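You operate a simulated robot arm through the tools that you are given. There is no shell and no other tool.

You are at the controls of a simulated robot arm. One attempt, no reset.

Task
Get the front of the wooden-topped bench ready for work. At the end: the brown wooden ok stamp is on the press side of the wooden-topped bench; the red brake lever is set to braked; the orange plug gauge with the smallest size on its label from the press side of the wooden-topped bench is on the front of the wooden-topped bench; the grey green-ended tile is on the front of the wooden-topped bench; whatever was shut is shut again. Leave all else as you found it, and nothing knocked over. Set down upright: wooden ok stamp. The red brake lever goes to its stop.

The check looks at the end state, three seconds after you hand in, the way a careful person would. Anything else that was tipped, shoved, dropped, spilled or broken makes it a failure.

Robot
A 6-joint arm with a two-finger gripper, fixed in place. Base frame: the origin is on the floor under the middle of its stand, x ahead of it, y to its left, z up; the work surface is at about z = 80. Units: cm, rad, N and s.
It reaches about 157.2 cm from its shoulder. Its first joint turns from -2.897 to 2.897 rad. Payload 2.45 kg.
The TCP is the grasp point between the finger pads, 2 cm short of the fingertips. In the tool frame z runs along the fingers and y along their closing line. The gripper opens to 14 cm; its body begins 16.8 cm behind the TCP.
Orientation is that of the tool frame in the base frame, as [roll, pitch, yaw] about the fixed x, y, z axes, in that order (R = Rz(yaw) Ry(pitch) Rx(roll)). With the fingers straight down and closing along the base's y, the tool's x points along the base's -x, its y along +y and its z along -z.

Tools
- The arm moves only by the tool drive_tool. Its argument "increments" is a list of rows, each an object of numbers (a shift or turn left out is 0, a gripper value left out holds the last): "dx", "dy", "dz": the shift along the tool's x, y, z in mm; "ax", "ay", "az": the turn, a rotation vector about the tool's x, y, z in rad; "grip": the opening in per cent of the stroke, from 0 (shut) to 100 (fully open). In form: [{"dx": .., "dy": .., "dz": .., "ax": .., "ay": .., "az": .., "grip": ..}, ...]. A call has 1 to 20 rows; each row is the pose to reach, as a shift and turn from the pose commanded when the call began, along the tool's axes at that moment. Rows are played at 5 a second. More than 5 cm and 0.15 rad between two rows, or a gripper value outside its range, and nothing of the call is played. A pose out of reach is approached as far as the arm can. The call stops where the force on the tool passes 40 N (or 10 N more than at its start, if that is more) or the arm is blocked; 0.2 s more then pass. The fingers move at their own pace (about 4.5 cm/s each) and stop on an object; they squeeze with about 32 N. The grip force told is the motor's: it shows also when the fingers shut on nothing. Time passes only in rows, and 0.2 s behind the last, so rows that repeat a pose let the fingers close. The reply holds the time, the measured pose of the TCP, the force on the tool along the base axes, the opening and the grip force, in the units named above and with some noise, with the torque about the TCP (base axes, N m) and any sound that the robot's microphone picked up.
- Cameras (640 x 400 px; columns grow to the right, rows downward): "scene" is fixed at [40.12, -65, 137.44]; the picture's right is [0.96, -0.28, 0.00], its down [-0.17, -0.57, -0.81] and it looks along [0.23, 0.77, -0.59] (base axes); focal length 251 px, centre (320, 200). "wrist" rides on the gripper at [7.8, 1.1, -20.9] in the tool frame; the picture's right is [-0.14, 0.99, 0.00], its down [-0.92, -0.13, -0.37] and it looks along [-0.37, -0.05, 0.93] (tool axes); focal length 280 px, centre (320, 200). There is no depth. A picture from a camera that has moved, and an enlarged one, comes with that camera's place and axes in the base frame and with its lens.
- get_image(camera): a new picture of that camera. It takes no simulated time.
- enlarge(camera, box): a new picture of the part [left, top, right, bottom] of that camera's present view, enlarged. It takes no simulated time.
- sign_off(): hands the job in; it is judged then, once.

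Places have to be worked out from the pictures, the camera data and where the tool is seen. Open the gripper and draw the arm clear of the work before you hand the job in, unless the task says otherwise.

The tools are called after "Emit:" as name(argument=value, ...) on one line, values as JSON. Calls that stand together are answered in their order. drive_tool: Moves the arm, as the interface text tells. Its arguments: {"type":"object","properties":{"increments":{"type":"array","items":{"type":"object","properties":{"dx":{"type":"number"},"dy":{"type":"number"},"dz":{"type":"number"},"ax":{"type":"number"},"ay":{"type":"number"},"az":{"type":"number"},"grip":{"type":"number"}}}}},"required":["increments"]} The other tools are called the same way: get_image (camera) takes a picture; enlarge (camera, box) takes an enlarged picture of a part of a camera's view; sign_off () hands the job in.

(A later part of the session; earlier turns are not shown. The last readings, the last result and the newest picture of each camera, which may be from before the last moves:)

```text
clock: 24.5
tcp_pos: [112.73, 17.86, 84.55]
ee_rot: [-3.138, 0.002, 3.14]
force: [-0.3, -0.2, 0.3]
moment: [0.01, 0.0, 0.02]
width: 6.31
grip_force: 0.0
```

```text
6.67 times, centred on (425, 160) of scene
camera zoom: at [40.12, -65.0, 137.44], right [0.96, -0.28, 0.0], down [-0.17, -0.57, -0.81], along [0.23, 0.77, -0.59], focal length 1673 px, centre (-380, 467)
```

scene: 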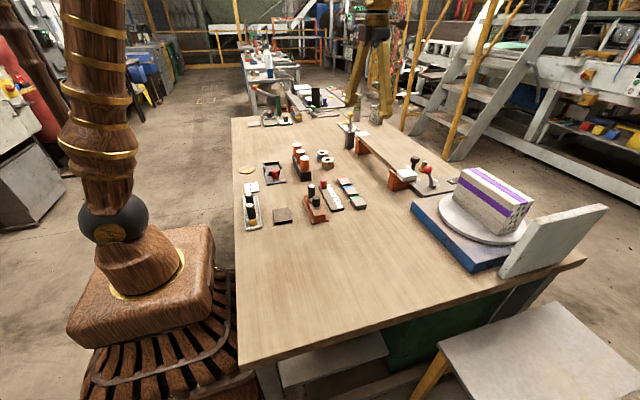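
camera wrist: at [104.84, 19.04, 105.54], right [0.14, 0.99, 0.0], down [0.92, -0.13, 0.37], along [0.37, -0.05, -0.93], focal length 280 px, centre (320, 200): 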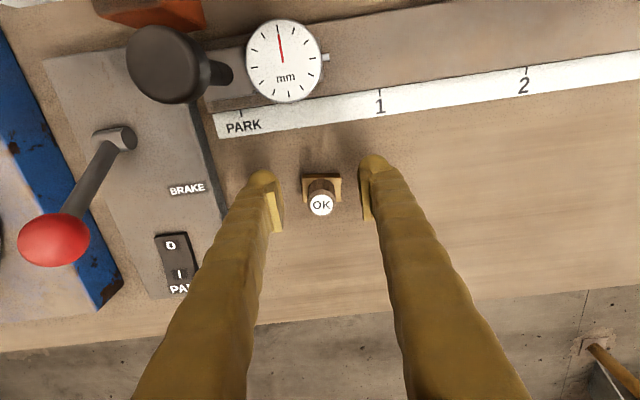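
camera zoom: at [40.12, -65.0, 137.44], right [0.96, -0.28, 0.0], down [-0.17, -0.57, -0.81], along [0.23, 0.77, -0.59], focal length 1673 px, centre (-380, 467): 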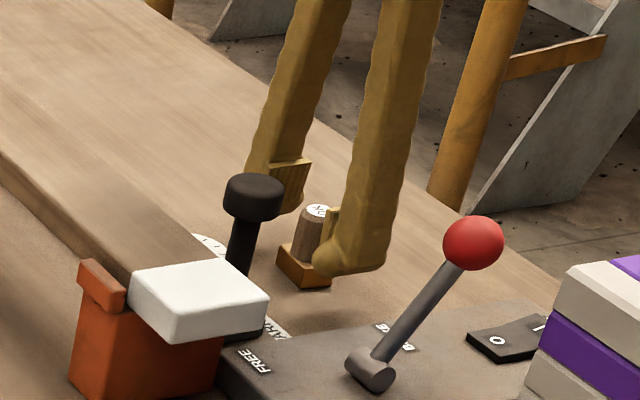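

Alignment is good; closing on the handle.

Emit:
drive_tool(increments=[{"grip": 30}, {"grip": 15}, {"grip": 0}, {"grip": 0}, {"grip": 0}, {"grip": 0}])

Emit:
enlarge(camera="wrist", box=[240, 140, 400, 240])

```text
clock: 25.9
tcp_pos: [112.7, 17.86, 84.5]
ee_rot: [-3.141, 0.002, 3.14]
force: [0.3, -0.1, 0.2]
moment: [-0.02, 0.05, 0.0]
width: 2.26
grip_force: 32.0
```

```text
4.00 times, centred on (320, 190) of wrist
camera zoom: at [104.84, 19.04, 105.56], right [0.14, 0.99, 0.0], down [0.92, -0.13, 0.37], along [0.37, -0.05, -0.93], focal length 1122 px, centre (320, 240)
```

zoom: 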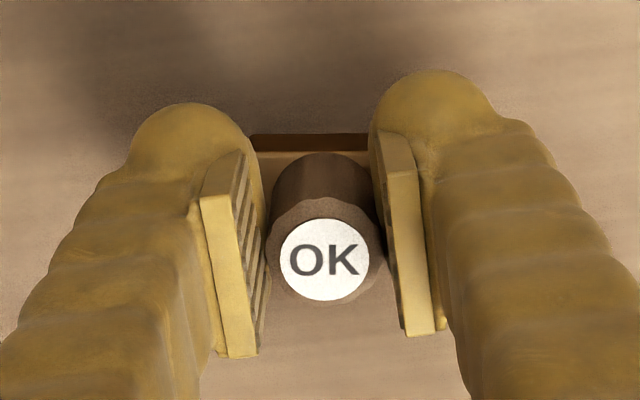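

Stamp is held (2.26 cm) with its base bottom 4.5 cm below the TCP. I'll lift, retract slightly, and carry it over toward the press side at a safe height.

Emit:
drive_tool(increments=[{"dz": -45}, {"dz": -90}, {"dz": -130}, {"dz": -165, "dx": 30}, {"dz": -200, "dx": 60}, {"dz": -235, "dx": 90}, {"dz": -260, "dx": 125, "dy": 25}, {"dz": -275, "dx": 155, "dy": 60}, {"dz": -275, "dx": 185, "dy": 98}, {"dz": -275, "dx": 215, "dy": 136}, {"dz": -275, "dx": 245, "dy": 174}, {"dz": -275, "dx": 275, "dy": 212}, {"dz": -275, "dx": 305, "dy": 250}, {"dz": -275, "dx": 335, "dy": 288}, {"dz": -275, "dx": 365, "dy": 326}, {"dz": -275, "dx": 395, "dy": 364}, {"dz": -275, "dx": 425, "dy": 402}, {"dz": -275, "dx": 455, "dy": 440}, {"dz": -275, "dx": 480, "dy": 480}, {"dz": -275, "dx": 505, "dy": 520}])

Emit:
get_image(camera="wrist")

Emit:
get_image(camera="scene")

```text
clock: 30.1
tcp_pos: [62.35, 70.15, 112.25]
ee_rot: [-3.14, 0.002, 3.138]
force: [-0.8, -0.3, -1.8]
moment: [0.04, 0.06, -0.01]
width: 2.26
grip_force: 31.6
```

```text
taken
camera wrist: at [54.44, 71.3, 133.12], right [0.14, 0.99, 0.0], down [0.92, -0.13, 0.37], along [0.37, -0.05, -0.93], focal length 280 px, centre (320, 200)
```

wrist: 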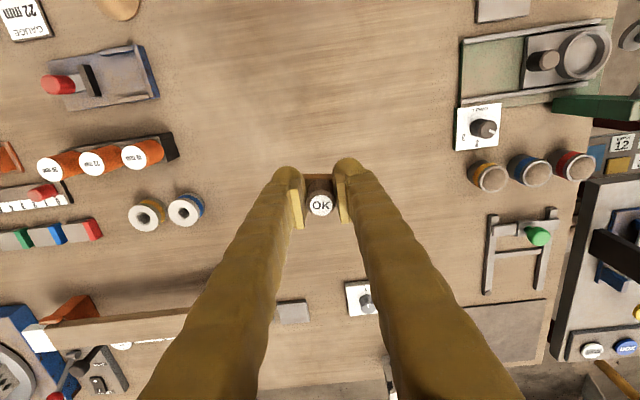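

```text
taken
```

scene: 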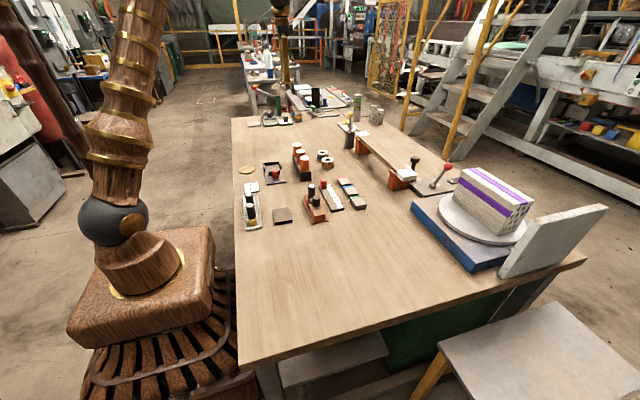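

Clear space ahead around (60, 82). Moving there and lowering to just above the release height.

Emit:
drive_tool(increments=[{"dx": 10, "dy": 45}, {"dx": 20, "dy": 90}, {"dx": 23, "dy": 119, "dz": 30}, {"dx": 23, "dy": 119, "dz": 75}, {"dx": 23, "dy": 119, "dz": 120}, {"dx": 23, "dy": 119, "dz": 165}, {"dx": 23, "dy": 119, "dz": 210}, {"dx": 23, "dy": 119, "dz": 245}, {"dx": 23, "dy": 119, "dz": 265}, {"dx": 23, "dy": 119, "dz": 271}, {"dx": 23, "dy": 119, "dz": 271}])

Emit:
enlarge(camera="wrist", box=[240, 120, 400, 260])

Emit:
enlarge(camera="scene", box=[250, 80, 340, 150])

```text
clock: 32.5
tcp_pos: [60.54, 82.2, 84.7]
ee_rot: [-3.138, 0.001, 3.139]
force: [0.2, 0.2, -1.3]
moment: [0.02, 0.01, 0.0]
width: 2.25
grip_force: 31.8
```

```text
2.86 times, centred on (320, 190) of wrist
camera zoom: at [52.54, 83.27, 105.68], right [0.14, 0.99, 0.0], down [0.92, -0.13, 0.37], along [0.37, -0.05, -0.93], focal length 801 px, centre (320, 229)
```

zoom: 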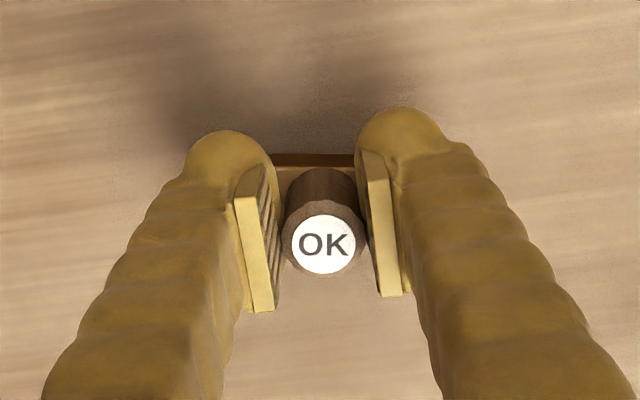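

```text
5.71 times, centred on (295, 115) of scene
camera zoom: at [40.12, -65.0, 137.44], right [0.96, -0.28, 0.0], down [-0.17, -0.57, -0.81], along [0.23, 0.77, -0.59], focal length 1434 px, centre (463, 686)
```

zoom: 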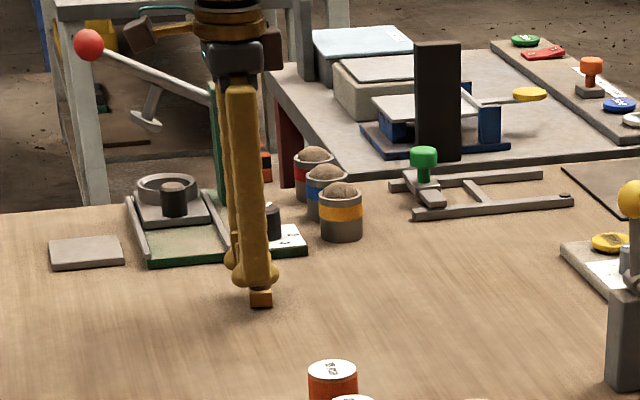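

Almost down; lowering by 2 mm to touch the bench, reading the force.

Emit:
drive_tool(increments=[{"dz": 1}, {"dz": 2}, {"dz": 2}])

```text
clock: 33.3
tcp_pos: [60.4, 82.23, 84.7]
ee_rot: [-3.139, 0.001, 3.138]
force: [0.3, 1.6, 4.0]
moment: [0.01, -0.04, 0.02]
width: 2.25
grip_force: 31.7
```

Contact felt (≈4 N). Opening the fingers and rising straight up.

Emit:
drive_tool(increments=[{"grip": 25}, {"grip": 40}, {"grip": 40}, {"grip": 40}, {"grip": 40, "dz": -40}, {"grip": 40, "dz": -85}, {"grip": 40, "dz": -130}, {"grip": 40, "dz": -175}])

Emit:
get_image(camera="wrist")

Emit:
enlarge(camera="scene", box=[250, 80, 340, 150])

```text
clock: 35.1
tcp_pos: [60.37, 82.05, 101.7]
ee_rot: [-3.138, -0.001, 3.139]
force: [0.1, 0.3, -0.9]
moment: [-0.01, 0.0, -0.01]
width: 5.61
grip_force: 0.0
```

```text
taken
camera wrist: at [52.5, 83.29, 122.83], right [0.14, 0.99, 0.0], down [0.92, -0.13, 0.37], along [0.37, -0.06, -0.93], focal length 280 px, centre (320, 200)
```

wrist: 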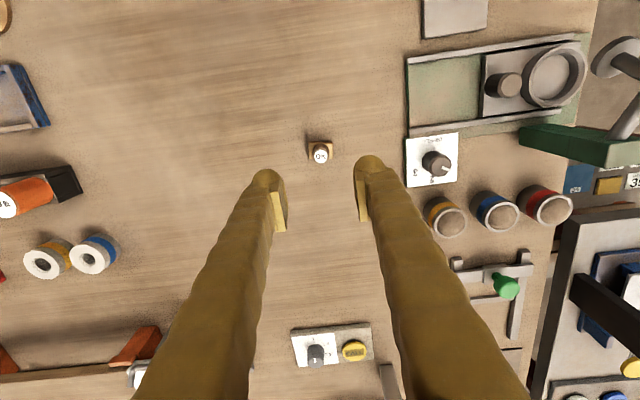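

```text
5.71 times, centred on (295, 115) of scene
camera zoom: at [40.12, -65.0, 137.44], right [0.96, -0.28, 0.0], down [-0.17, -0.57, -0.81], along [0.23, 0.77, -0.59], focal length 1434 px, centre (463, 686)
```

zoom: 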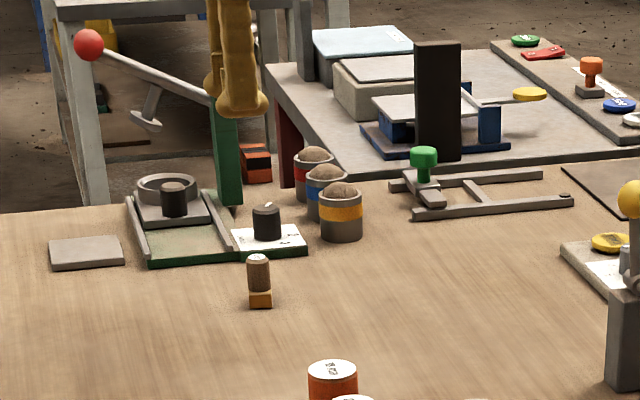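

Stamp stands upright on the press side. Now look closely at the gauge rack before choosing the grasp.

Emit:
enlarge(camera="scene", box=[280, 135, 350, 185])

Emit:
enlarge(camera="wrist", box=[0, 140, 140, 290])

```text
8.00 times, centred on (315, 160) of scene
camera zoom: at [40.12, -65.0, 137.44], right [0.96, -0.28, 0.0], down [-0.17, -0.57, -0.81], along [0.23, 0.77, -0.59], focal length 2007 px, centre (360, 520)
```

zoom: 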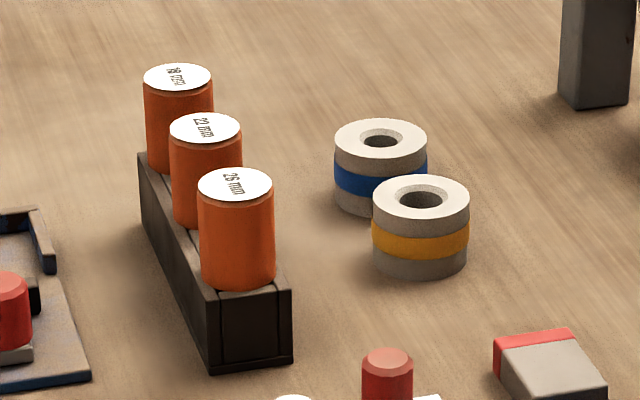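

```text
2.67 times, centred on (70, 215) of wrist
camera zoom: at [52.5, 83.29, 122.83], right [0.14, 0.99, 0.0], down [0.92, -0.13, 0.37], along [0.37, -0.06, -0.93], focal length 748 px, centre (987, 160)
```

zoom: 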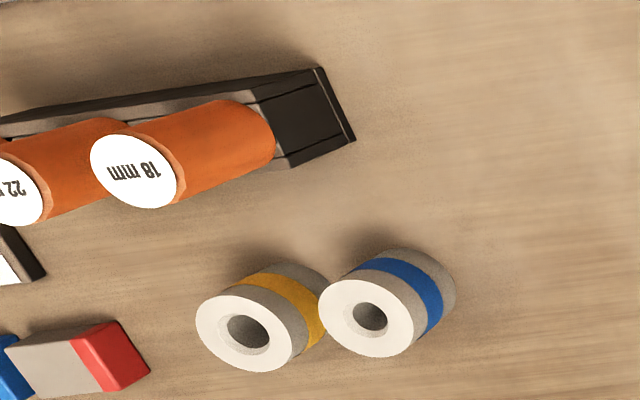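

The 18 mm gauge is at about (60.3, 40.8), top z≈90.3, standing in the rack whose rails reach z≈85.2. I'll move above it while turning the gripper 90° so it closes along x.

Emit:
drive_tool(increments=[{"dy": -37, "dz": -20, "az": 0.143, "grip": 50}, {"dy": -75, "dz": -30, "az": 0.286}, {"dy": -112, "dz": -30, "az": 0.429}, {"dy": -150, "dz": -30, "az": 0.572}, {"dy": -187, "dz": -30, "az": 0.715}, {"dy": -225, "dz": -30, "az": 0.858}, {"dy": -262, "dz": -30, "az": 1.0}, {"dy": -300, "dz": -30, "az": 1.143}, {"dy": -337, "dz": -30, "az": 1.286}, {"dy": -375, "dz": -30, "az": 1.429}, {"dy": -412, "dz": -30, "az": 1.571}, {"dy": -412, "dz": -30, "az": 1.571}])

Emit:
get_image(camera="wrist")

Emit:
enlarge(camera="scene", box=[250, 80, 410, 190])

```text
clock: 37.7
tcp_pos: [60.22, 40.95, 104.97]
ee_rot: [3.141, 0.004, 1.567]
force: [-0.3, -0.1, -0.8]
moment: [-0.03, 0.02, -0.02]
width: 7.0
grip_force: 0.1
```

```text
taken
camera wrist: at [61.23, 48.74, 125.94], right [0.99, -0.14, 0.0], down [-0.13, -0.92, 0.37], along [-0.05, -0.37, -0.93], focal length 280 px, centre (320, 200)
```

wrist: 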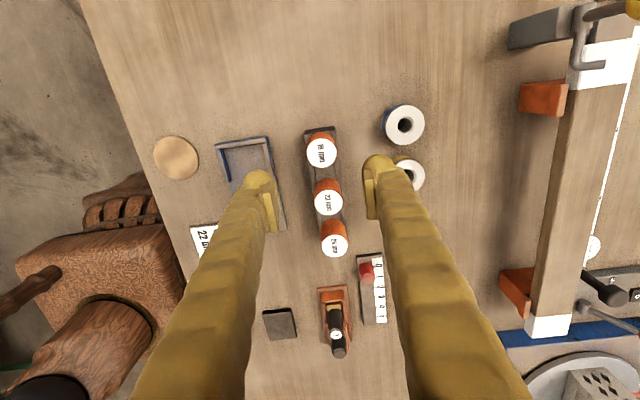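

```text
3.64 times, centred on (330, 135) of scene
camera zoom: at [40.12, -65.0, 137.44], right [0.96, -0.28, 0.0], down [-0.17, -0.57, -0.81], along [0.23, 0.77, -0.59], focal length 912 px, centre (284, 436)
```

zoom: 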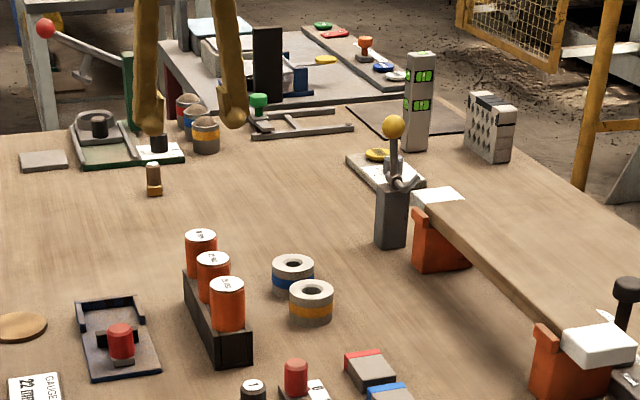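

Confirming the label on the gauge under the fingers before descending.

Emit:
enlarge(camera="wrist", box=[270, 120, 390, 270])

```text
2.67 times, centred on (330, 195) of wrist
camera zoom: at [61.23, 48.74, 125.94], right [0.99, -0.14, 0.0], down [-0.13, -0.92, 0.37], along [-0.05, -0.37, -0.93], focal length 748 px, centre (293, 213)
```

zoom: 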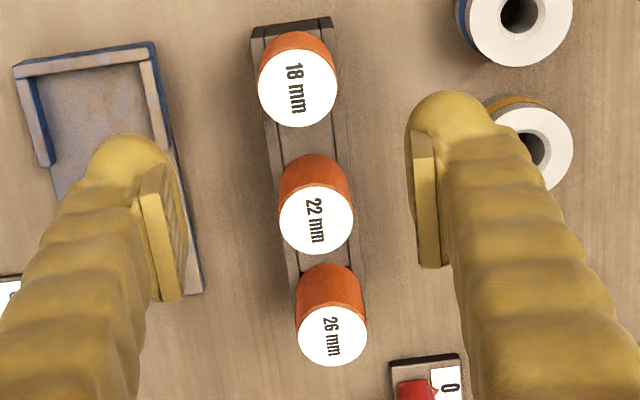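

18 mm confirmed as the smallest. Descending so the fingertips stop just above the rack rails.

Emit:
drive_tool(increments=[{"dx": 2, "dy": 1, "dz": 45}, {"dx": 2, "dy": 1, "dz": 90}, {"dx": 2, "dy": 1, "dz": 130}, {"dx": 2, "dy": 1, "dz": 155}, {"dx": 2, "dy": 1, "dz": 171}, {"dx": 2, "dy": 1, "dz": 171}])

Emit:
enlarge(camera="wrist", box=[230, 120, 410, 270])

Emit:
enlarge(camera="scene", box=[270, 125, 350, 185])

```text
clock: 39.1
tcp_pos: [60.29, 41.21, 87.84]
ee_rot: [3.141, 0.0, 1.567]
force: [-0.1, 0.9, -0.2]
moment: [0.01, -0.02, -0.02]
width: 6.99
grip_force: 0.1
```

```text
2.67 times, centred on (320, 195) of wrist
camera zoom: at [61.29, 48.95, 108.93], right [0.99, -0.14, 0.0], down [-0.13, -0.92, 0.37], along [-0.05, -0.37, -0.93], focal length 748 px, centre (320, 213)
```

zoom: 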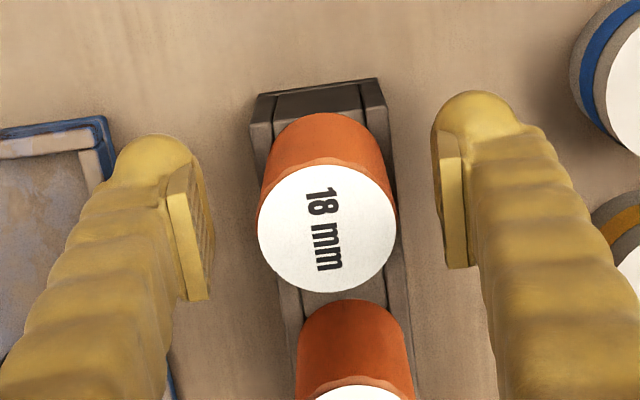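

```text
6.67 times, centred on (310, 155) of scene
camera zoom: at [40.12, -65.0, 137.44], right [0.96, -0.28, 0.0], down [-0.17, -0.57, -0.81], along [0.23, 0.77, -0.59], focal length 1673 px, centre (387, 500)
```

zoom: 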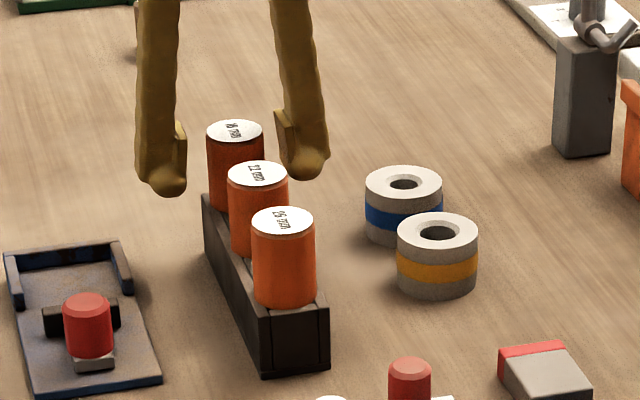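

Well centred. Closing on the gauge.

Emit:
drive_tool(increments=[{"grip": 38}, {"grip": 30}, {"grip": 20}, {"grip": 15}, {"grip": 15}, {"grip": 15}])

Emit:
enlarge(camera="wrist", box=[230, 120, 410, 270])

```text
clock: 40.5
tcp_pos: [60.28, 41.2, 88.03]
ee_rot: [3.14, 0.001, 1.567]
force: [-0.4, 0.4, 0.9]
moment: [0.01, 0.07, 0.0]
width: 3.85
grip_force: 31.6
```

```text
2.67 times, centred on (320, 195) of wrist
camera zoom: at [61.28, 48.95, 108.96], right [0.99, -0.14, 0.0], down [-0.13, -0.92, 0.37], along [-0.05, -0.37, -0.93], focal length 748 px, centre (320, 213)
```

zoom: 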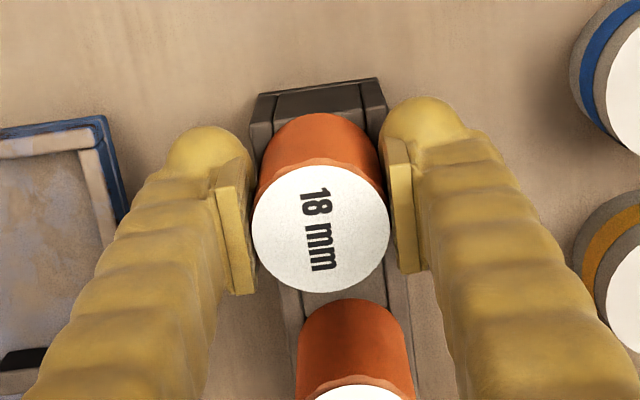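

Held at 3.85 cm. Lifting straight up slowly and checking that only this gauge comes along.

Emit:
drive_tool(increments=[{"dz": -15}, {"dz": -30}, {"dz": -50}, {"dz": -75}, {"dz": -110}, {"dz": -110}])

Emit:
get_image(camera="wrist")

Emit:
enlarge(camera="scene", box=[260, 105, 360, 185])

```text
clock: 41.9
tcp_pos: [60.17, 41.1, 99.11]
ee_rot: [3.141, 0.004, 1.569]
force: [0.0, 0.5, -1.1]
moment: [-0.03, -0.02, -0.02]
width: 3.86
grip_force: 31.5
```

```text
taken
camera wrist: at [60.99, 48.87, 120.06], right [0.99, -0.14, 0.0], down [-0.13, -0.92, 0.37], along [-0.05, -0.37, -0.93], focal length 280 px, centre (320, 200)
```

wrist: 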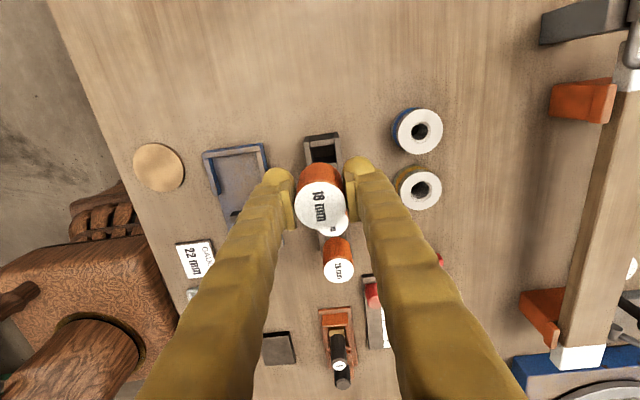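

```text
5.00 times, centred on (310, 145) of scene
camera zoom: at [40.12, -65.0, 137.44], right [0.96, -0.28, 0.0], down [-0.17, -0.57, -0.81], along [0.23, 0.77, -0.59], focal length 1254 px, centre (370, 475)
```

zoom: 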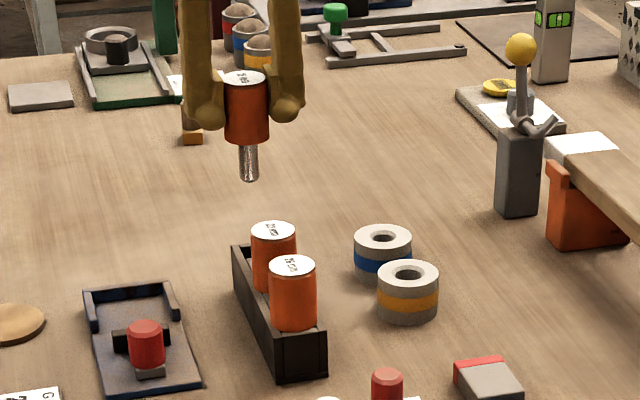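

The gauge has a slim metal plug below its handle, so it may not stand by itself. Let me look at the plug end closely.

Emit:
enlarge(camera="scene", box=[290, 115, 330, 145])

Emit:
enlarge(camera="wrist", box=[260, 120, 380, 220])

```text
13.33 times, centred on (310, 130) of scene
camera zoom: at [40.12, -65.0, 137.44], right [0.96, -0.28, 0.0], down [-0.17, -0.57, -0.81], along [0.23, 0.77, -0.59], focal length 3345 px, centre (453, 1133)
```

zoom: 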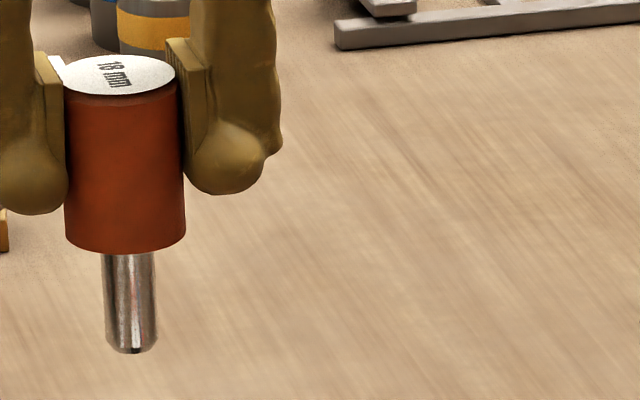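

```text
4.00 times, centred on (320, 170) of wrist
camera zoom: at [60.99, 48.87, 120.06], right [0.99, -0.14, 0.0], down [-0.13, -0.92, 0.37], along [-0.05, -0.37, -0.93], focal length 1122 px, centre (320, 320)
```

zoom: 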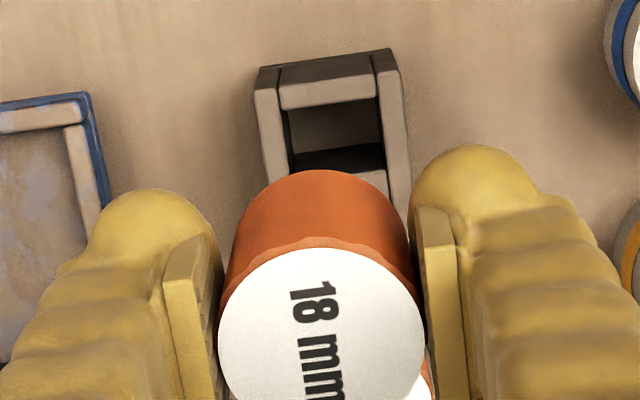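

The plug is a flat-ended pin (~1.7 cm wide, ~3.7 cm long) and the gauge hangs vertical; the pin end is ≈6.5 cm below the TCP. I'll carry it over the beam to the front strip near (112.5, 34), descending on the way to stay in reach.

Emit:
drive_tool(increments=[{"dz": -45}, {"dz": -70, "dy": 35}, {"dz": -70, "dy": 83}, {"dz": -70, "dy": 131, "dx": -10}, {"dz": -70, "dy": 179, "dx": -20}, {"dz": -70, "dy": 227, "dx": -30}, {"dz": -70, "dy": 275, "dx": -40}, {"dz": -70, "dy": 323, "dx": -50}, {"dz": -70, "dy": 371, "dx": -60}, {"dz": -55, "dy": 415, "dx": -65}, {"dz": -30, "dy": 455, "dx": -70}, {"dz": 0, "dy": 490, "dx": -71}, {"dz": 30, "dy": 515, "dx": -71}, {"dz": 60, "dy": 523, "dx": -71}, {"dz": 60, "dy": 523, "dx": -71}])

Emit:
get_image(camera="wrist")

Emit:
enlarge(camera="scene", box=[340, 90, 480, 190])

```text
clock: 45.1
tcp_pos: [112.6, 33.96, 92.94]
ee_rot: [3.138, 0.002, 1.569]
force: [-0.3, -0.1, -1.1]
moment: [-0.01, -0.04, 0.01]
width: 3.85
grip_force: 31.6
```

```text
taken
camera wrist: at [113.49, 41.7, 114.0], right [0.99, -0.14, 0.0], down [-0.13, -0.92, 0.37], along [-0.05, -0.37, -0.93], focal length 280 px, centre (320, 200)
```

wrist: 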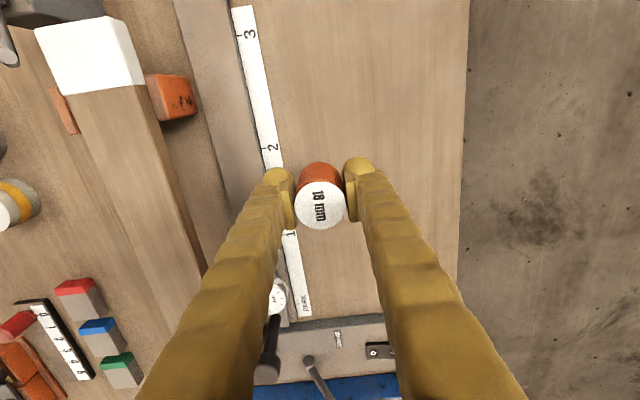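

```text
4.00 times, centred on (410, 140) of scene
camera zoom: at [40.12, -65.0, 137.44], right [0.96, -0.28, 0.0], down [-0.17, -0.57, -0.81], along [0.23, 0.77, -0.59], focal length 1004 px, centre (-40, 440)
```

zoom: 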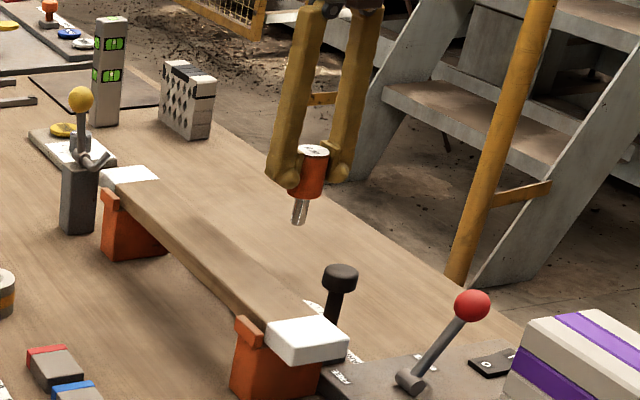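

Gauge is over clear wood on the front strip, well inside the edge (x≈130). Lowering to just above expected contact.

Emit:
drive_tool(increments=[{"dz": 20}, {"dz": 40}, {"dz": 50}, {"dz": 50}])

Emit:
enlarge(camera="scene", box=[390, 110, 450, 160])

```text
clock: 46.1
tcp_pos: [112.78, 33.8, 88.14]
ee_rot: [3.139, 0.001, 1.565]
force: [0.1, -0.2, -1.3]
moment: [-0.01, -0.01, 0.01]
width: 3.85
grip_force: 32.1
```

```text
8.00 times, centred on (420, 135) of scene
camera zoom: at [40.12, -65.0, 137.44], right [0.96, -0.28, 0.0], down [-0.17, -0.57, -0.81], along [0.23, 0.77, -0.59], focal length 2007 px, centre (-480, 720)
```

zoom: 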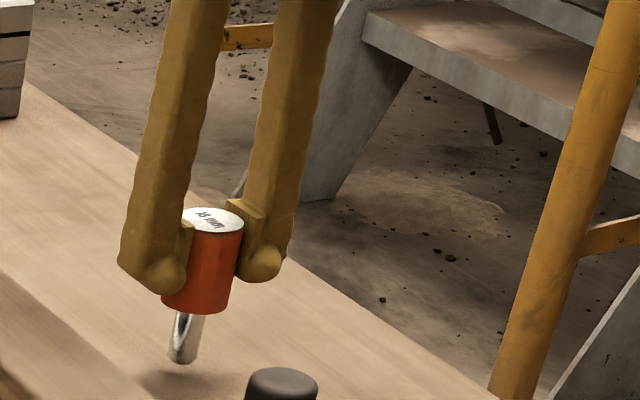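

Pin tip is close to the surface. Lowering in millimetre steps and watching the force.

Emit:
drive_tool(increments=[{"dz": 2}, {"dz": 4}, {"dz": 6}, {"dz": 6}])

```text
clock: 47.1
tcp_pos: [112.65, 33.98, 87.52]
ee_rot: [3.14, 0.002, 1.568]
force: [0.0, 1.0, -1.1]
moment: [-0.01, 0.0, -0.02]
width: 3.83
grip_force: 31.8
```

No contact yet (weight ≈1 N still hanging). Continuing in small steps.

Emit:
drive_tool(increments=[{"dz": 2}, {"dz": 4}, {"dz": 4}])

Emit:
enlarge(camera="scene", box=[390, 110, 450, 160])

```text
clock: 47.9
tcp_pos: [112.74, 33.87, 87.32]
ee_rot: [3.138, 0.001, 1.567]
force: [-1.6, -3.5, 13.7]
moment: [-0.25, 0.1, 0.0]
width: 3.84
grip_force: 32.3
```

```text
8.00 times, centred on (420, 135) of scene
camera zoom: at [40.12, -65.0, 137.44], right [0.96, -0.28, 0.0], down [-0.17, -0.57, -0.81], along [0.23, 0.77, -0.59], focal length 2007 px, centre (-480, 720)
```

zoom: 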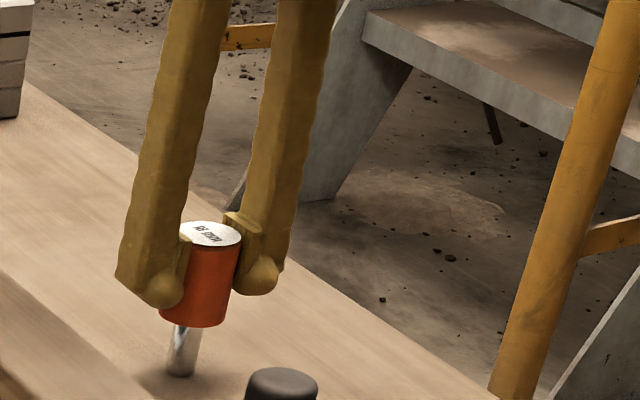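

Contact at TCP z≈87.35 with 14 N. Easing back 2 mm so it just rests before releasing.

Emit:
drive_tool(increments=[{"dz": -1}, {"dz": -2}, {"dz": -2}])

```text
clock: 48.7
tcp_pos: [112.59, 33.84, 87.26]
ee_rot: [3.141, 0.003, 1.568]
force: [1.6, 0.7, 2.0]
moment: [0.05, -0.05, -0.02]
width: 3.85
grip_force: 31.5
```

Light contact now. Opening just a little (a couple of millimetres each side) to see if it stands on its own.

Emit:
drive_tool(increments=[{"grip": 29}, {"grip": 31}, {"grip": 33}, {"grip": 33}, {"grip": 33}])

Emit:
enlarge(camera="scene", box=[390, 110, 450, 160])

Emit:
enlarge(camera="wrist", box=[230, 120, 410, 270])

```text
clock: 49.9
tcp_pos: [112.68, 33.79, 87.3]
ee_rot: [3.14, 0.001, 1.567]
force: [-0.4, 0.4, -0.6]
moment: [0.01, -0.03, 0.02]
width: 4.62
grip_force: 0.2
```

```text
8.00 times, centred on (420, 135) of scene
camera zoom: at [40.12, -65.0, 137.44], right [0.96, -0.28, 0.0], down [-0.17, -0.57, -0.81], along [0.23, 0.77, -0.59], focal length 2007 px, centre (-480, 720)
```

zoom: 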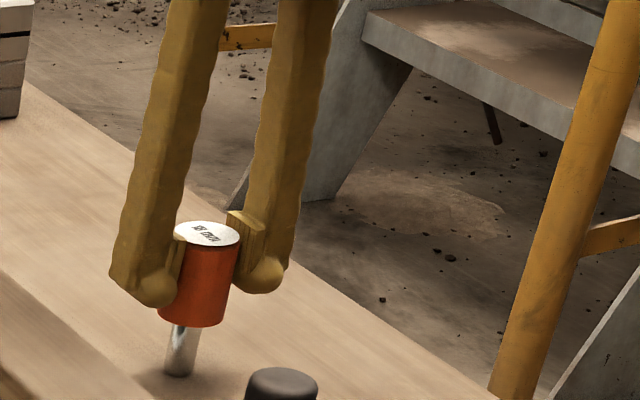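

```text
2.67 times, centred on (320, 195) of wrist
camera zoom: at [113.61, 41.7, 108.3], right [0.99, -0.14, 0.0], down [-0.13, -0.92, 0.37], along [-0.05, -0.37, -0.93], focal length 748 px, centre (320, 213)
```

zoom: 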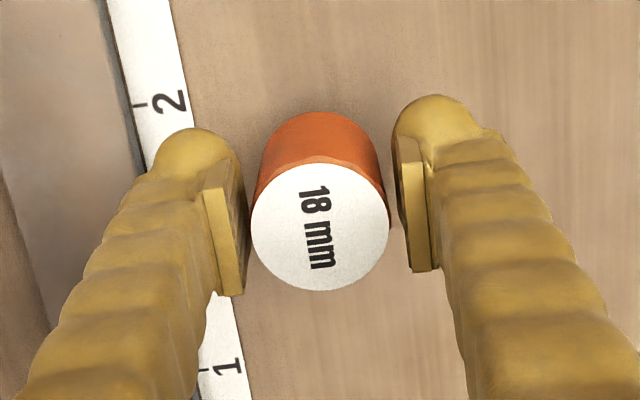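

It seems to be standing, though a bit nearer to the left finger. I'll wait a second and open only slightly more to see whether it follows the finger or stays.

Emit:
drive_tool(increments=[{"grip": 34}, {"grip": 36}, {"grip": 36}, {"grip": 36}, {"grip": 36}, {"grip": 36}])

Emit:
enlarge(camera="scene", box=[390, 110, 450, 160])

Emit:
enlarge(camera="wrist", box=[230, 120, 410, 270])

```text
clock: 51.3
tcp_pos: [112.6, 33.9, 87.25]
ee_rot: [3.14, 0.002, 1.568]
force: [-0.4, -0.2, 0.9]
moment: [0.03, -0.01, -0.01]
width: 5.08
grip_force: 0.1
```

```text
8.00 times, centred on (420, 135) of scene
camera zoom: at [40.12, -65.0, 137.44], right [0.96, -0.28, 0.0], down [-0.17, -0.57, -0.81], along [0.23, 0.77, -0.59], focal length 2007 px, centre (-480, 720)
```

zoom: 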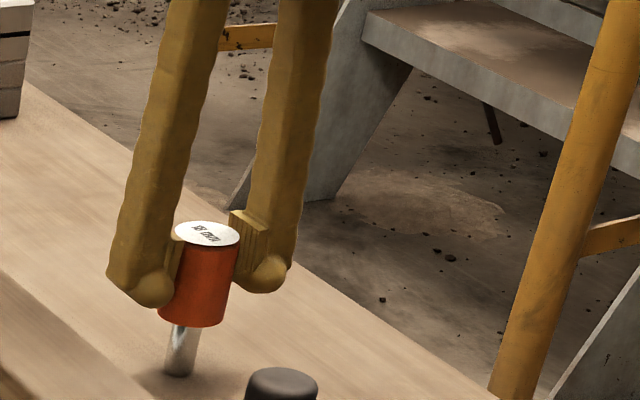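

```text
2.67 times, centred on (320, 195) of wrist
camera zoom: at [113.61, 41.7, 108.3], right [0.99, -0.14, 0.0], down [-0.13, -0.92, 0.37], along [-0.05, -0.37, -0.93], focal length 748 px, centre (320, 213)
```

zoom: 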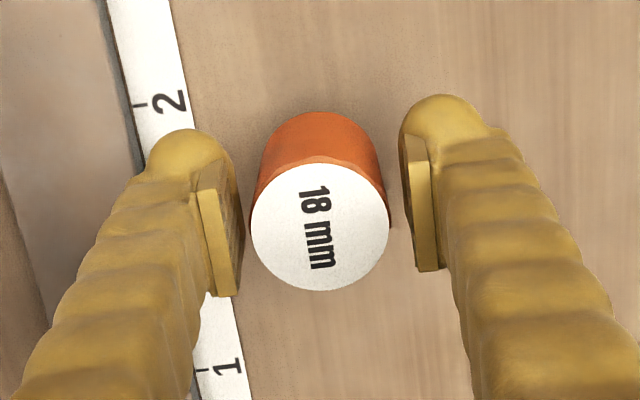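

The gauge didn't move as the fingers widened — it stands freely. Opening further and withdrawing straight up slowly.

Emit:
drive_tool(increments=[{"grip": 42}, {"grip": 50}, {"grip": 50}, {"grip": 50, "dz": -15}, {"grip": 50, "dz": -40}, {"grip": 50, "dz": -70}, {"grip": 50, "dz": -100}, {"grip": 50, "dz": -100}])

Emit:
get_image(camera="wrist")

Emit:
enlarge(camera="scene", box=[380, 100, 460, 160])

```text
clock: 53.1
tcp_pos: [112.69, 34.03, 97.46]
ee_rot: [3.14, 0.002, 1.568]
force: [-0.2, -0.2, 0.2]
moment: [0.01, -0.01, -0.03]
width: 7.0
grip_force: 0.0
```

```text
taken
camera wrist: at [113.65, 41.79, 118.41], right [0.99, -0.14, 0.0], down [-0.13, -0.92, 0.37], along [-0.05, -0.37, -0.93], focal length 280 px, centre (320, 200)
```

wrist: 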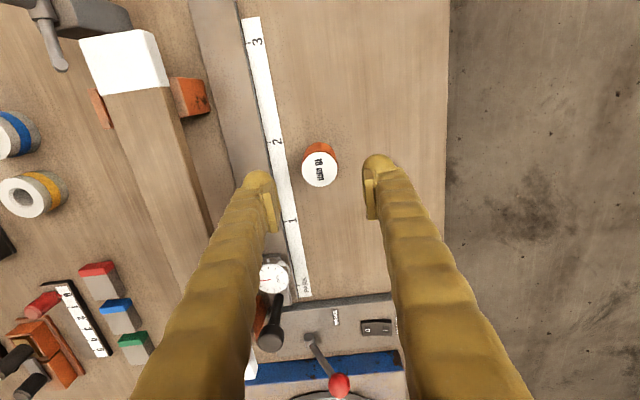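

```text
6.67 times, centred on (420, 130) of scene
camera zoom: at [40.12, -65.0, 137.44], right [0.96, -0.28, 0.0], down [-0.17, -0.57, -0.81], along [0.23, 0.77, -0.59], focal length 1673 px, centre (-347, 667)
```

zoom: 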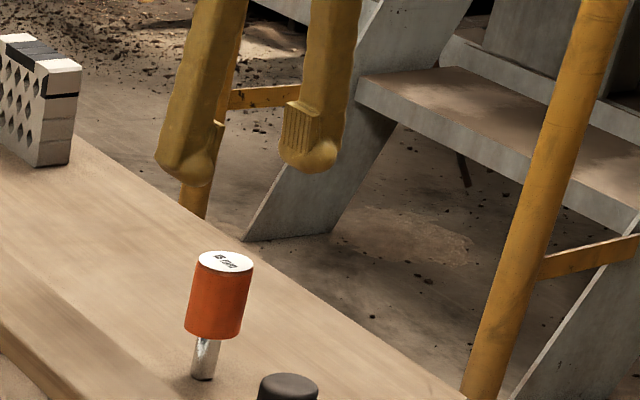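

The gauge stands on the front strip. Now moving to hover above the green-ended tile (≈75, 3).

Emit:
drive_tool(increments=[{"dy": -30, "dz": -30}, {"dy": -60, "dz": -60}, {"dy": -100, "dz": -85, "dx": -10}, {"dy": -135, "dz": -85, "dx": -40}, {"dy": -170, "dz": -85, "dx": -74}, {"dy": -205, "dz": -85, "dx": -108}, {"dy": -240, "dz": -85, "dx": -142}, {"dy": -275, "dz": -85, "dx": -176}, {"dy": -310, "dz": -85, "dx": -210}, {"dy": -340, "dz": -85, "dx": -245}, {"dy": -365, "dz": -75, "dx": -280}, {"dy": -376, "dz": -50, "dx": -310}, {"dy": -376, "dz": -50, "dx": -310}])

Emit:
get_image(camera="wrist")

Emit:
enlarge(camera="scene", box=[290, 130, 430, 230])

```text
clock: 55.9
tcp_pos: [74.85, 2.74, 102.32]
ee_rot: [3.14, 0.002, 1.565]
force: [0.8, -1.0, 1.1]
moment: [-0.01, -0.01, -0.02]
width: 7.0
grip_force: 0.0
```

```text
taken
camera wrist: at [75.86, 10.56, 123.32], right [0.99, -0.14, 0.0], down [-0.13, -0.92, 0.37], along [-0.05, -0.37, -0.93], focal length 280 px, centre (320, 200)
```

wrist: 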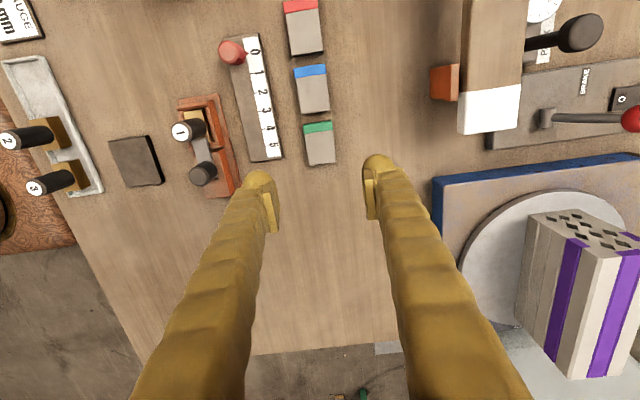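

```text
4.00 times, centred on (360, 180) of scene
camera zoom: at [40.12, -65.0, 137.44], right [0.96, -0.28, 0.0], down [-0.17, -0.57, -0.81], along [0.23, 0.77, -0.59], focal length 1004 px, centre (160, 280)
```

zoom: 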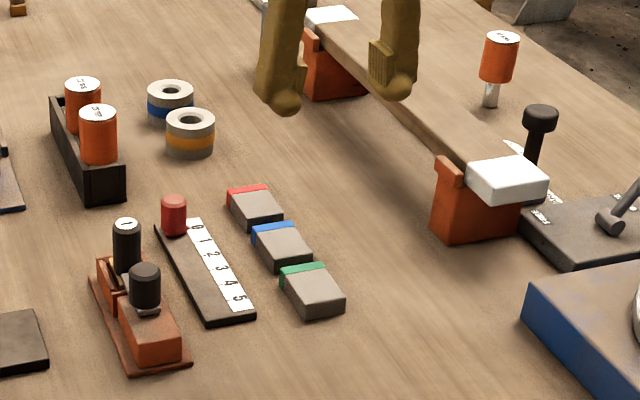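

Zooming in to measure the tile edges and the gap to the scale block.

Emit:
enlarge(camera="wrist", box=[230, 90, 350, 180])

Emit:
enlarge(camera="scene", box=[325, 180, 385, 220])

```text
4.44 times, centred on (290, 135) of wrist
camera zoom: at [75.86, 10.56, 123.32], right [0.99, -0.14, 0.0], down [-0.13, -0.92, 0.37], along [-0.05, -0.37, -0.93], focal length 1246 px, centre (453, 489)
```

zoom: 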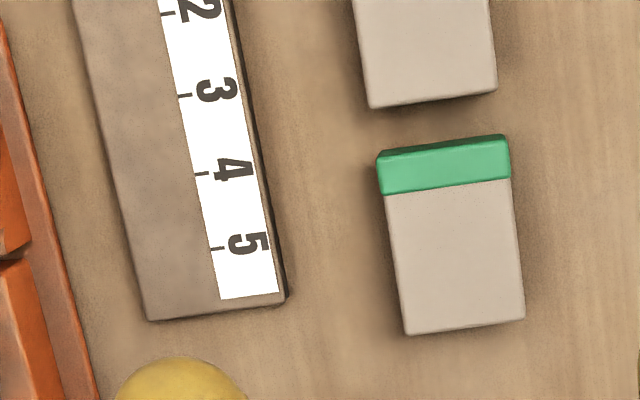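

```text
10.00 times, centred on (355, 200) of scene
camera zoom: at [40.12, -65.0, 137.44], right [0.96, -0.28, 0.0], down [-0.17, -0.57, -0.81], along [0.23, 0.77, -0.59], focal length 2509 px, centre (-30, 200)
```

zoom: 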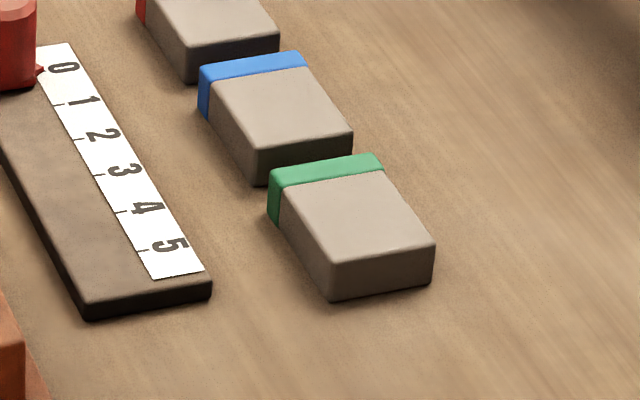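

Tile spans x≈72.7–76.9, y≈0.1–6.1, top z≈82.5; the scale block edge is at x≈68.7, so I'll narrow the opening to 5.5 cm and descend part-way to verify clearances.

Emit:
drive_tool(increments=[{"dx": 4, "dz": 0, "grip": 39.5}, {"dx": 4, "dz": 40, "grip": 39.5}, {"dx": 4, "dz": 80, "grip": 39.5}, {"dx": 4, "dz": 120, "grip": 39.5}, {"dx": 4, "dz": 145, "grip": 39.5}, {"dx": 4, "dz": 145, "grip": 39.5}])

Emit:
enlarge(camera="wrist", box=[220, 100, 420, 250])

Emit:
enlarge(camera="scene", box=[310, 160, 400, 225])

```text
clock: 57.3
tcp_pos: [75.05, 3.34, 87.76]
ee_rot: [3.141, 0.001, 1.567]
force: [0.6, -0.2, 0.3]
moment: [0.01, -0.02, 0.03]
width: 5.51
grip_force: 0.1
```

```text
2.67 times, centred on (320, 175) of wrist
camera zoom: at [75.96, 11.12, 108.77], right [0.99, -0.14, 0.0], down [-0.13, -0.92, 0.37], along [-0.05, -0.37, -0.93], focal length 748 px, centre (320, 267)
```

zoom: 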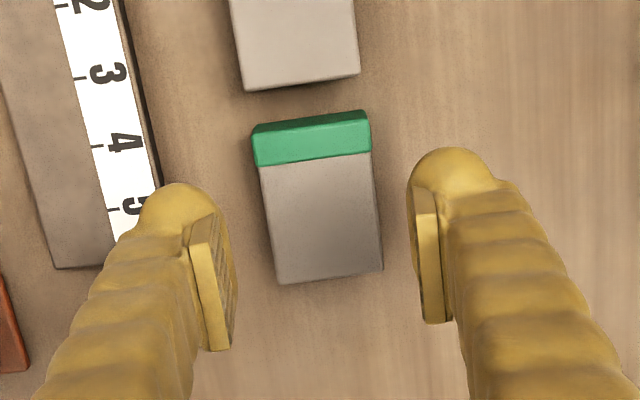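

```text
6.15 times, centred on (355, 192) of scene
camera zoom: at [40.12, -65.0, 137.44], right [0.96, -0.28, 0.0], down [-0.17, -0.57, -0.81], along [0.23, 0.77, -0.59], focal length 1544 px, centre (105, 246)
```

zoom: 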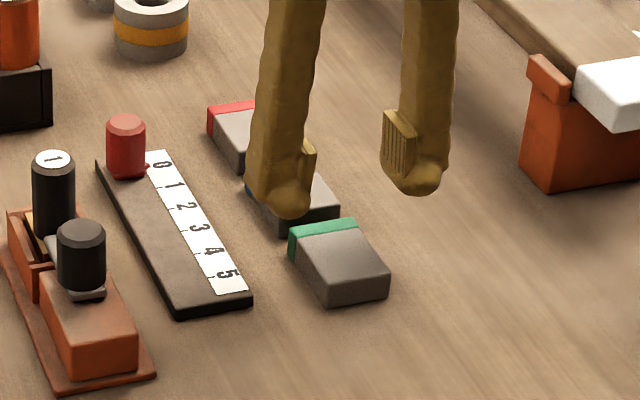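

Centred on the tile. Descending the last few centimetres slowly.

Emit:
drive_tool(increments=[{"dy": -1.5, "dz": 20}, {"dy": -1.5, "dz": 35}, {"dy": -1.5, "dz": 43}, {"dy": -1.5, "dz": 47}, {"dy": -1.5, "dz": 47}])

Emit:
enlarge(camera="wrist", box=[220, 100, 420, 250])

Emit:
enlarge(camera="scene", box=[310, 160, 400, 225])

```text
clock: 58.5
tcp_pos: [74.81, 3.36, 83.12]
ee_rot: [3.14, 0.001, 1.567]
force: [0.3, 0.5, -0.6]
moment: [0.03, 0.0, 0.0]
width: 5.53
grip_force: 0.0
```

```text
2.67 times, centred on (320, 175) of wrist
camera zoom: at [75.76, 11.13, 104.06], right [0.99, -0.14, 0.0], down [-0.13, -0.92, 0.37], along [-0.05, -0.37, -0.93], focal length 748 px, centre (320, 267)
```

zoom: 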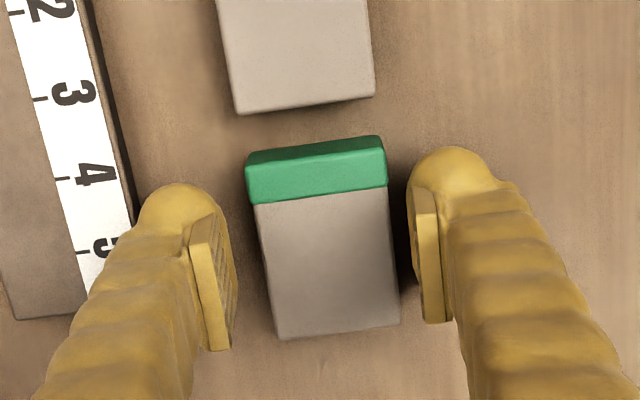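

```text
6.15 times, centred on (355, 192) of scene
camera zoom: at [40.12, -65.0, 137.44], right [0.96, -0.28, 0.0], down [-0.17, -0.57, -0.81], along [0.23, 0.77, -0.59], focal length 1544 px, centre (105, 246)
```

zoom: 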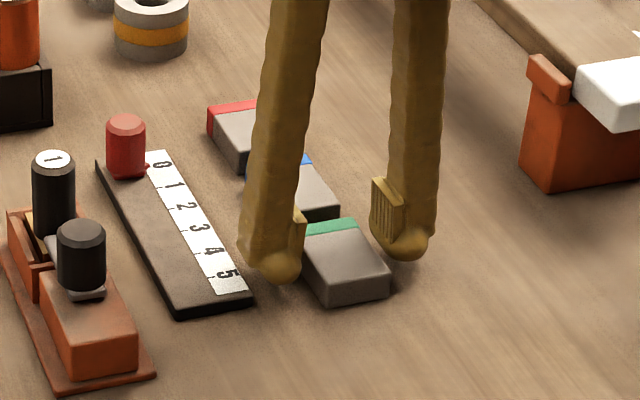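

Good; going 2 mm lower for more pad overlap, then closing gently.

Emit:
drive_tool(increments=[{"dz": 2}, {"dz": 2, "grip": 35}, {"dz": 2, "grip": 30}, {"dz": 2, "grip": 24}, {"dz": 2, "grip": 20}, {"dz": 2, "grip": 20}, {"dz": 2, "grip": 20}])

Emit:
enlarge(camera="wrist", box=[220, 100, 420, 250])

Emit:
enlarge(camera="scene", box=[310, 160, 400, 225])

```text
clock: 60.1
tcp_pos: [74.86, 3.28, 82.88]
ee_rot: [3.14, 0.003, 1.568]
force: [-0.1, -0.1, 1.3]
moment: [0.05, 0.02, -0.02]
width: 4.05
grip_force: 32.2
```

```text
2.67 times, centred on (320, 175) of wrist
camera zoom: at [75.8, 11.15, 103.87], right [0.99, -0.14, 0.0], down [-0.13, -0.92, 0.37], along [-0.05, -0.37, -0.93], focal length 748 px, centre (320, 267)
```

zoom: 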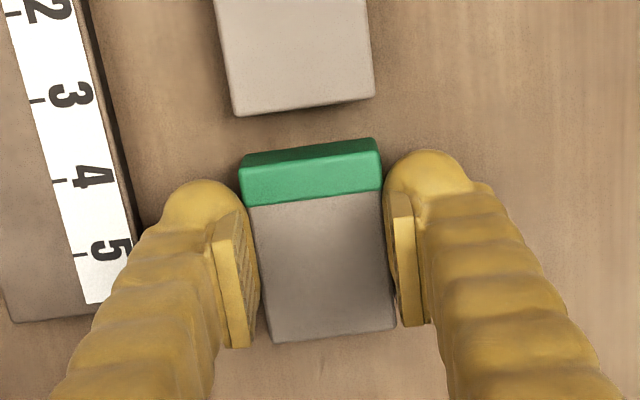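

```text
6.15 times, centred on (355, 192) of scene
camera zoom: at [40.12, -65.0, 137.44], right [0.96, -0.28, 0.0], down [-0.17, -0.57, -0.81], along [0.23, 0.77, -0.59], focal length 1544 px, centre (105, 246)
```

zoom: 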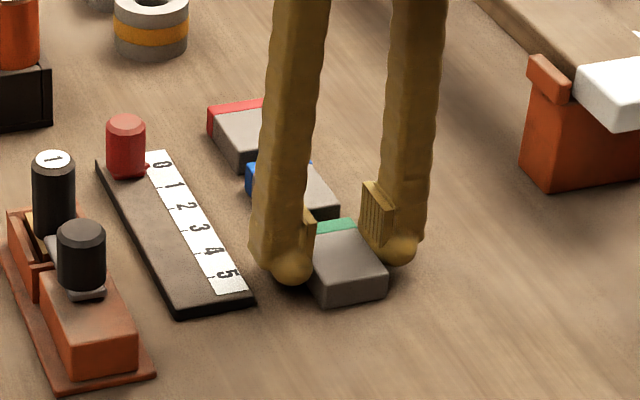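

Tile held (4.05 cm). Lifting and carrying it over the beam end to the front strip near (115, 18).

Emit:
drive_tool(increments=[{"dz": -30}, {"dz": -75}, {"dz": -120}, {"dz": -165}, {"dz": -200, "dy": 30}, {"dz": -200, "dy": 75, "dx": 15}, {"dz": -200, "dy": 120, "dx": 30}, {"dz": -200, "dy": 165, "dx": 50}, {"dz": -200, "dy": 210, "dx": 70}, {"dz": -200, "dy": 252, "dx": 95}, {"dz": -200, "dy": 294, "dx": 120}, {"dz": -195, "dy": 335, "dx": 140}, {"dz": -170, "dy": 370, "dx": 147}, {"dz": -140, "dy": 401, "dx": 147}, {"dz": -140, "dy": 401, "dx": 147}])

Emit:
get_image(camera="wrist")

Emit:
enlarge(camera="scene", box=[370, 90, 510, 190])

```text
clock: 63.3
tcp_pos: [115.07, 18.04, 96.96]
ee_rot: [3.14, 0.001, 1.565]
force: [-0.3, -0.1, 0.1]
moment: [0.02, 0.03, -0.03]
width: 4.08
grip_force: 32.0
```

```text
taken
camera wrist: at [116.03, 25.84, 117.97], right [0.99, -0.14, 0.0], down [-0.13, -0.92, 0.37], along [-0.05, -0.37, -0.93], focal length 280 px, centre (320, 200)
```

wrist: 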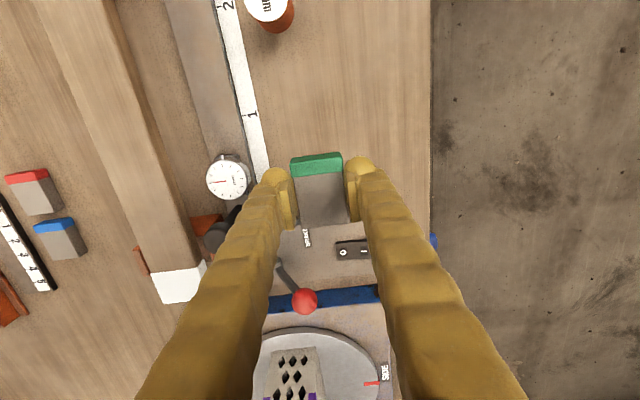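

```text
4.00 times, centred on (440, 140) of scene
camera zoom: at [40.12, -65.0, 137.44], right [0.96, -0.28, 0.0], down [-0.17, -0.57, -0.81], along [0.23, 0.77, -0.59], focal length 1004 px, centre (-160, 440)
```

zoom: 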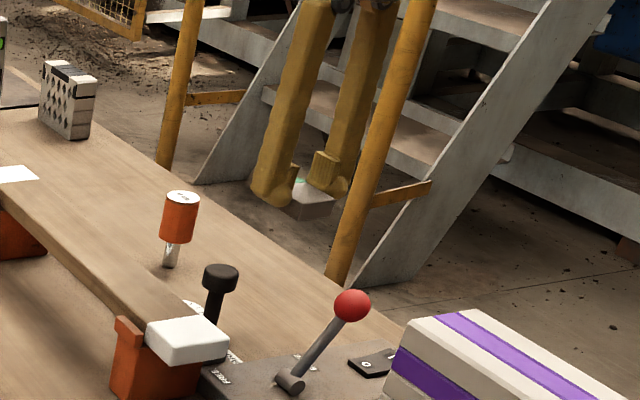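

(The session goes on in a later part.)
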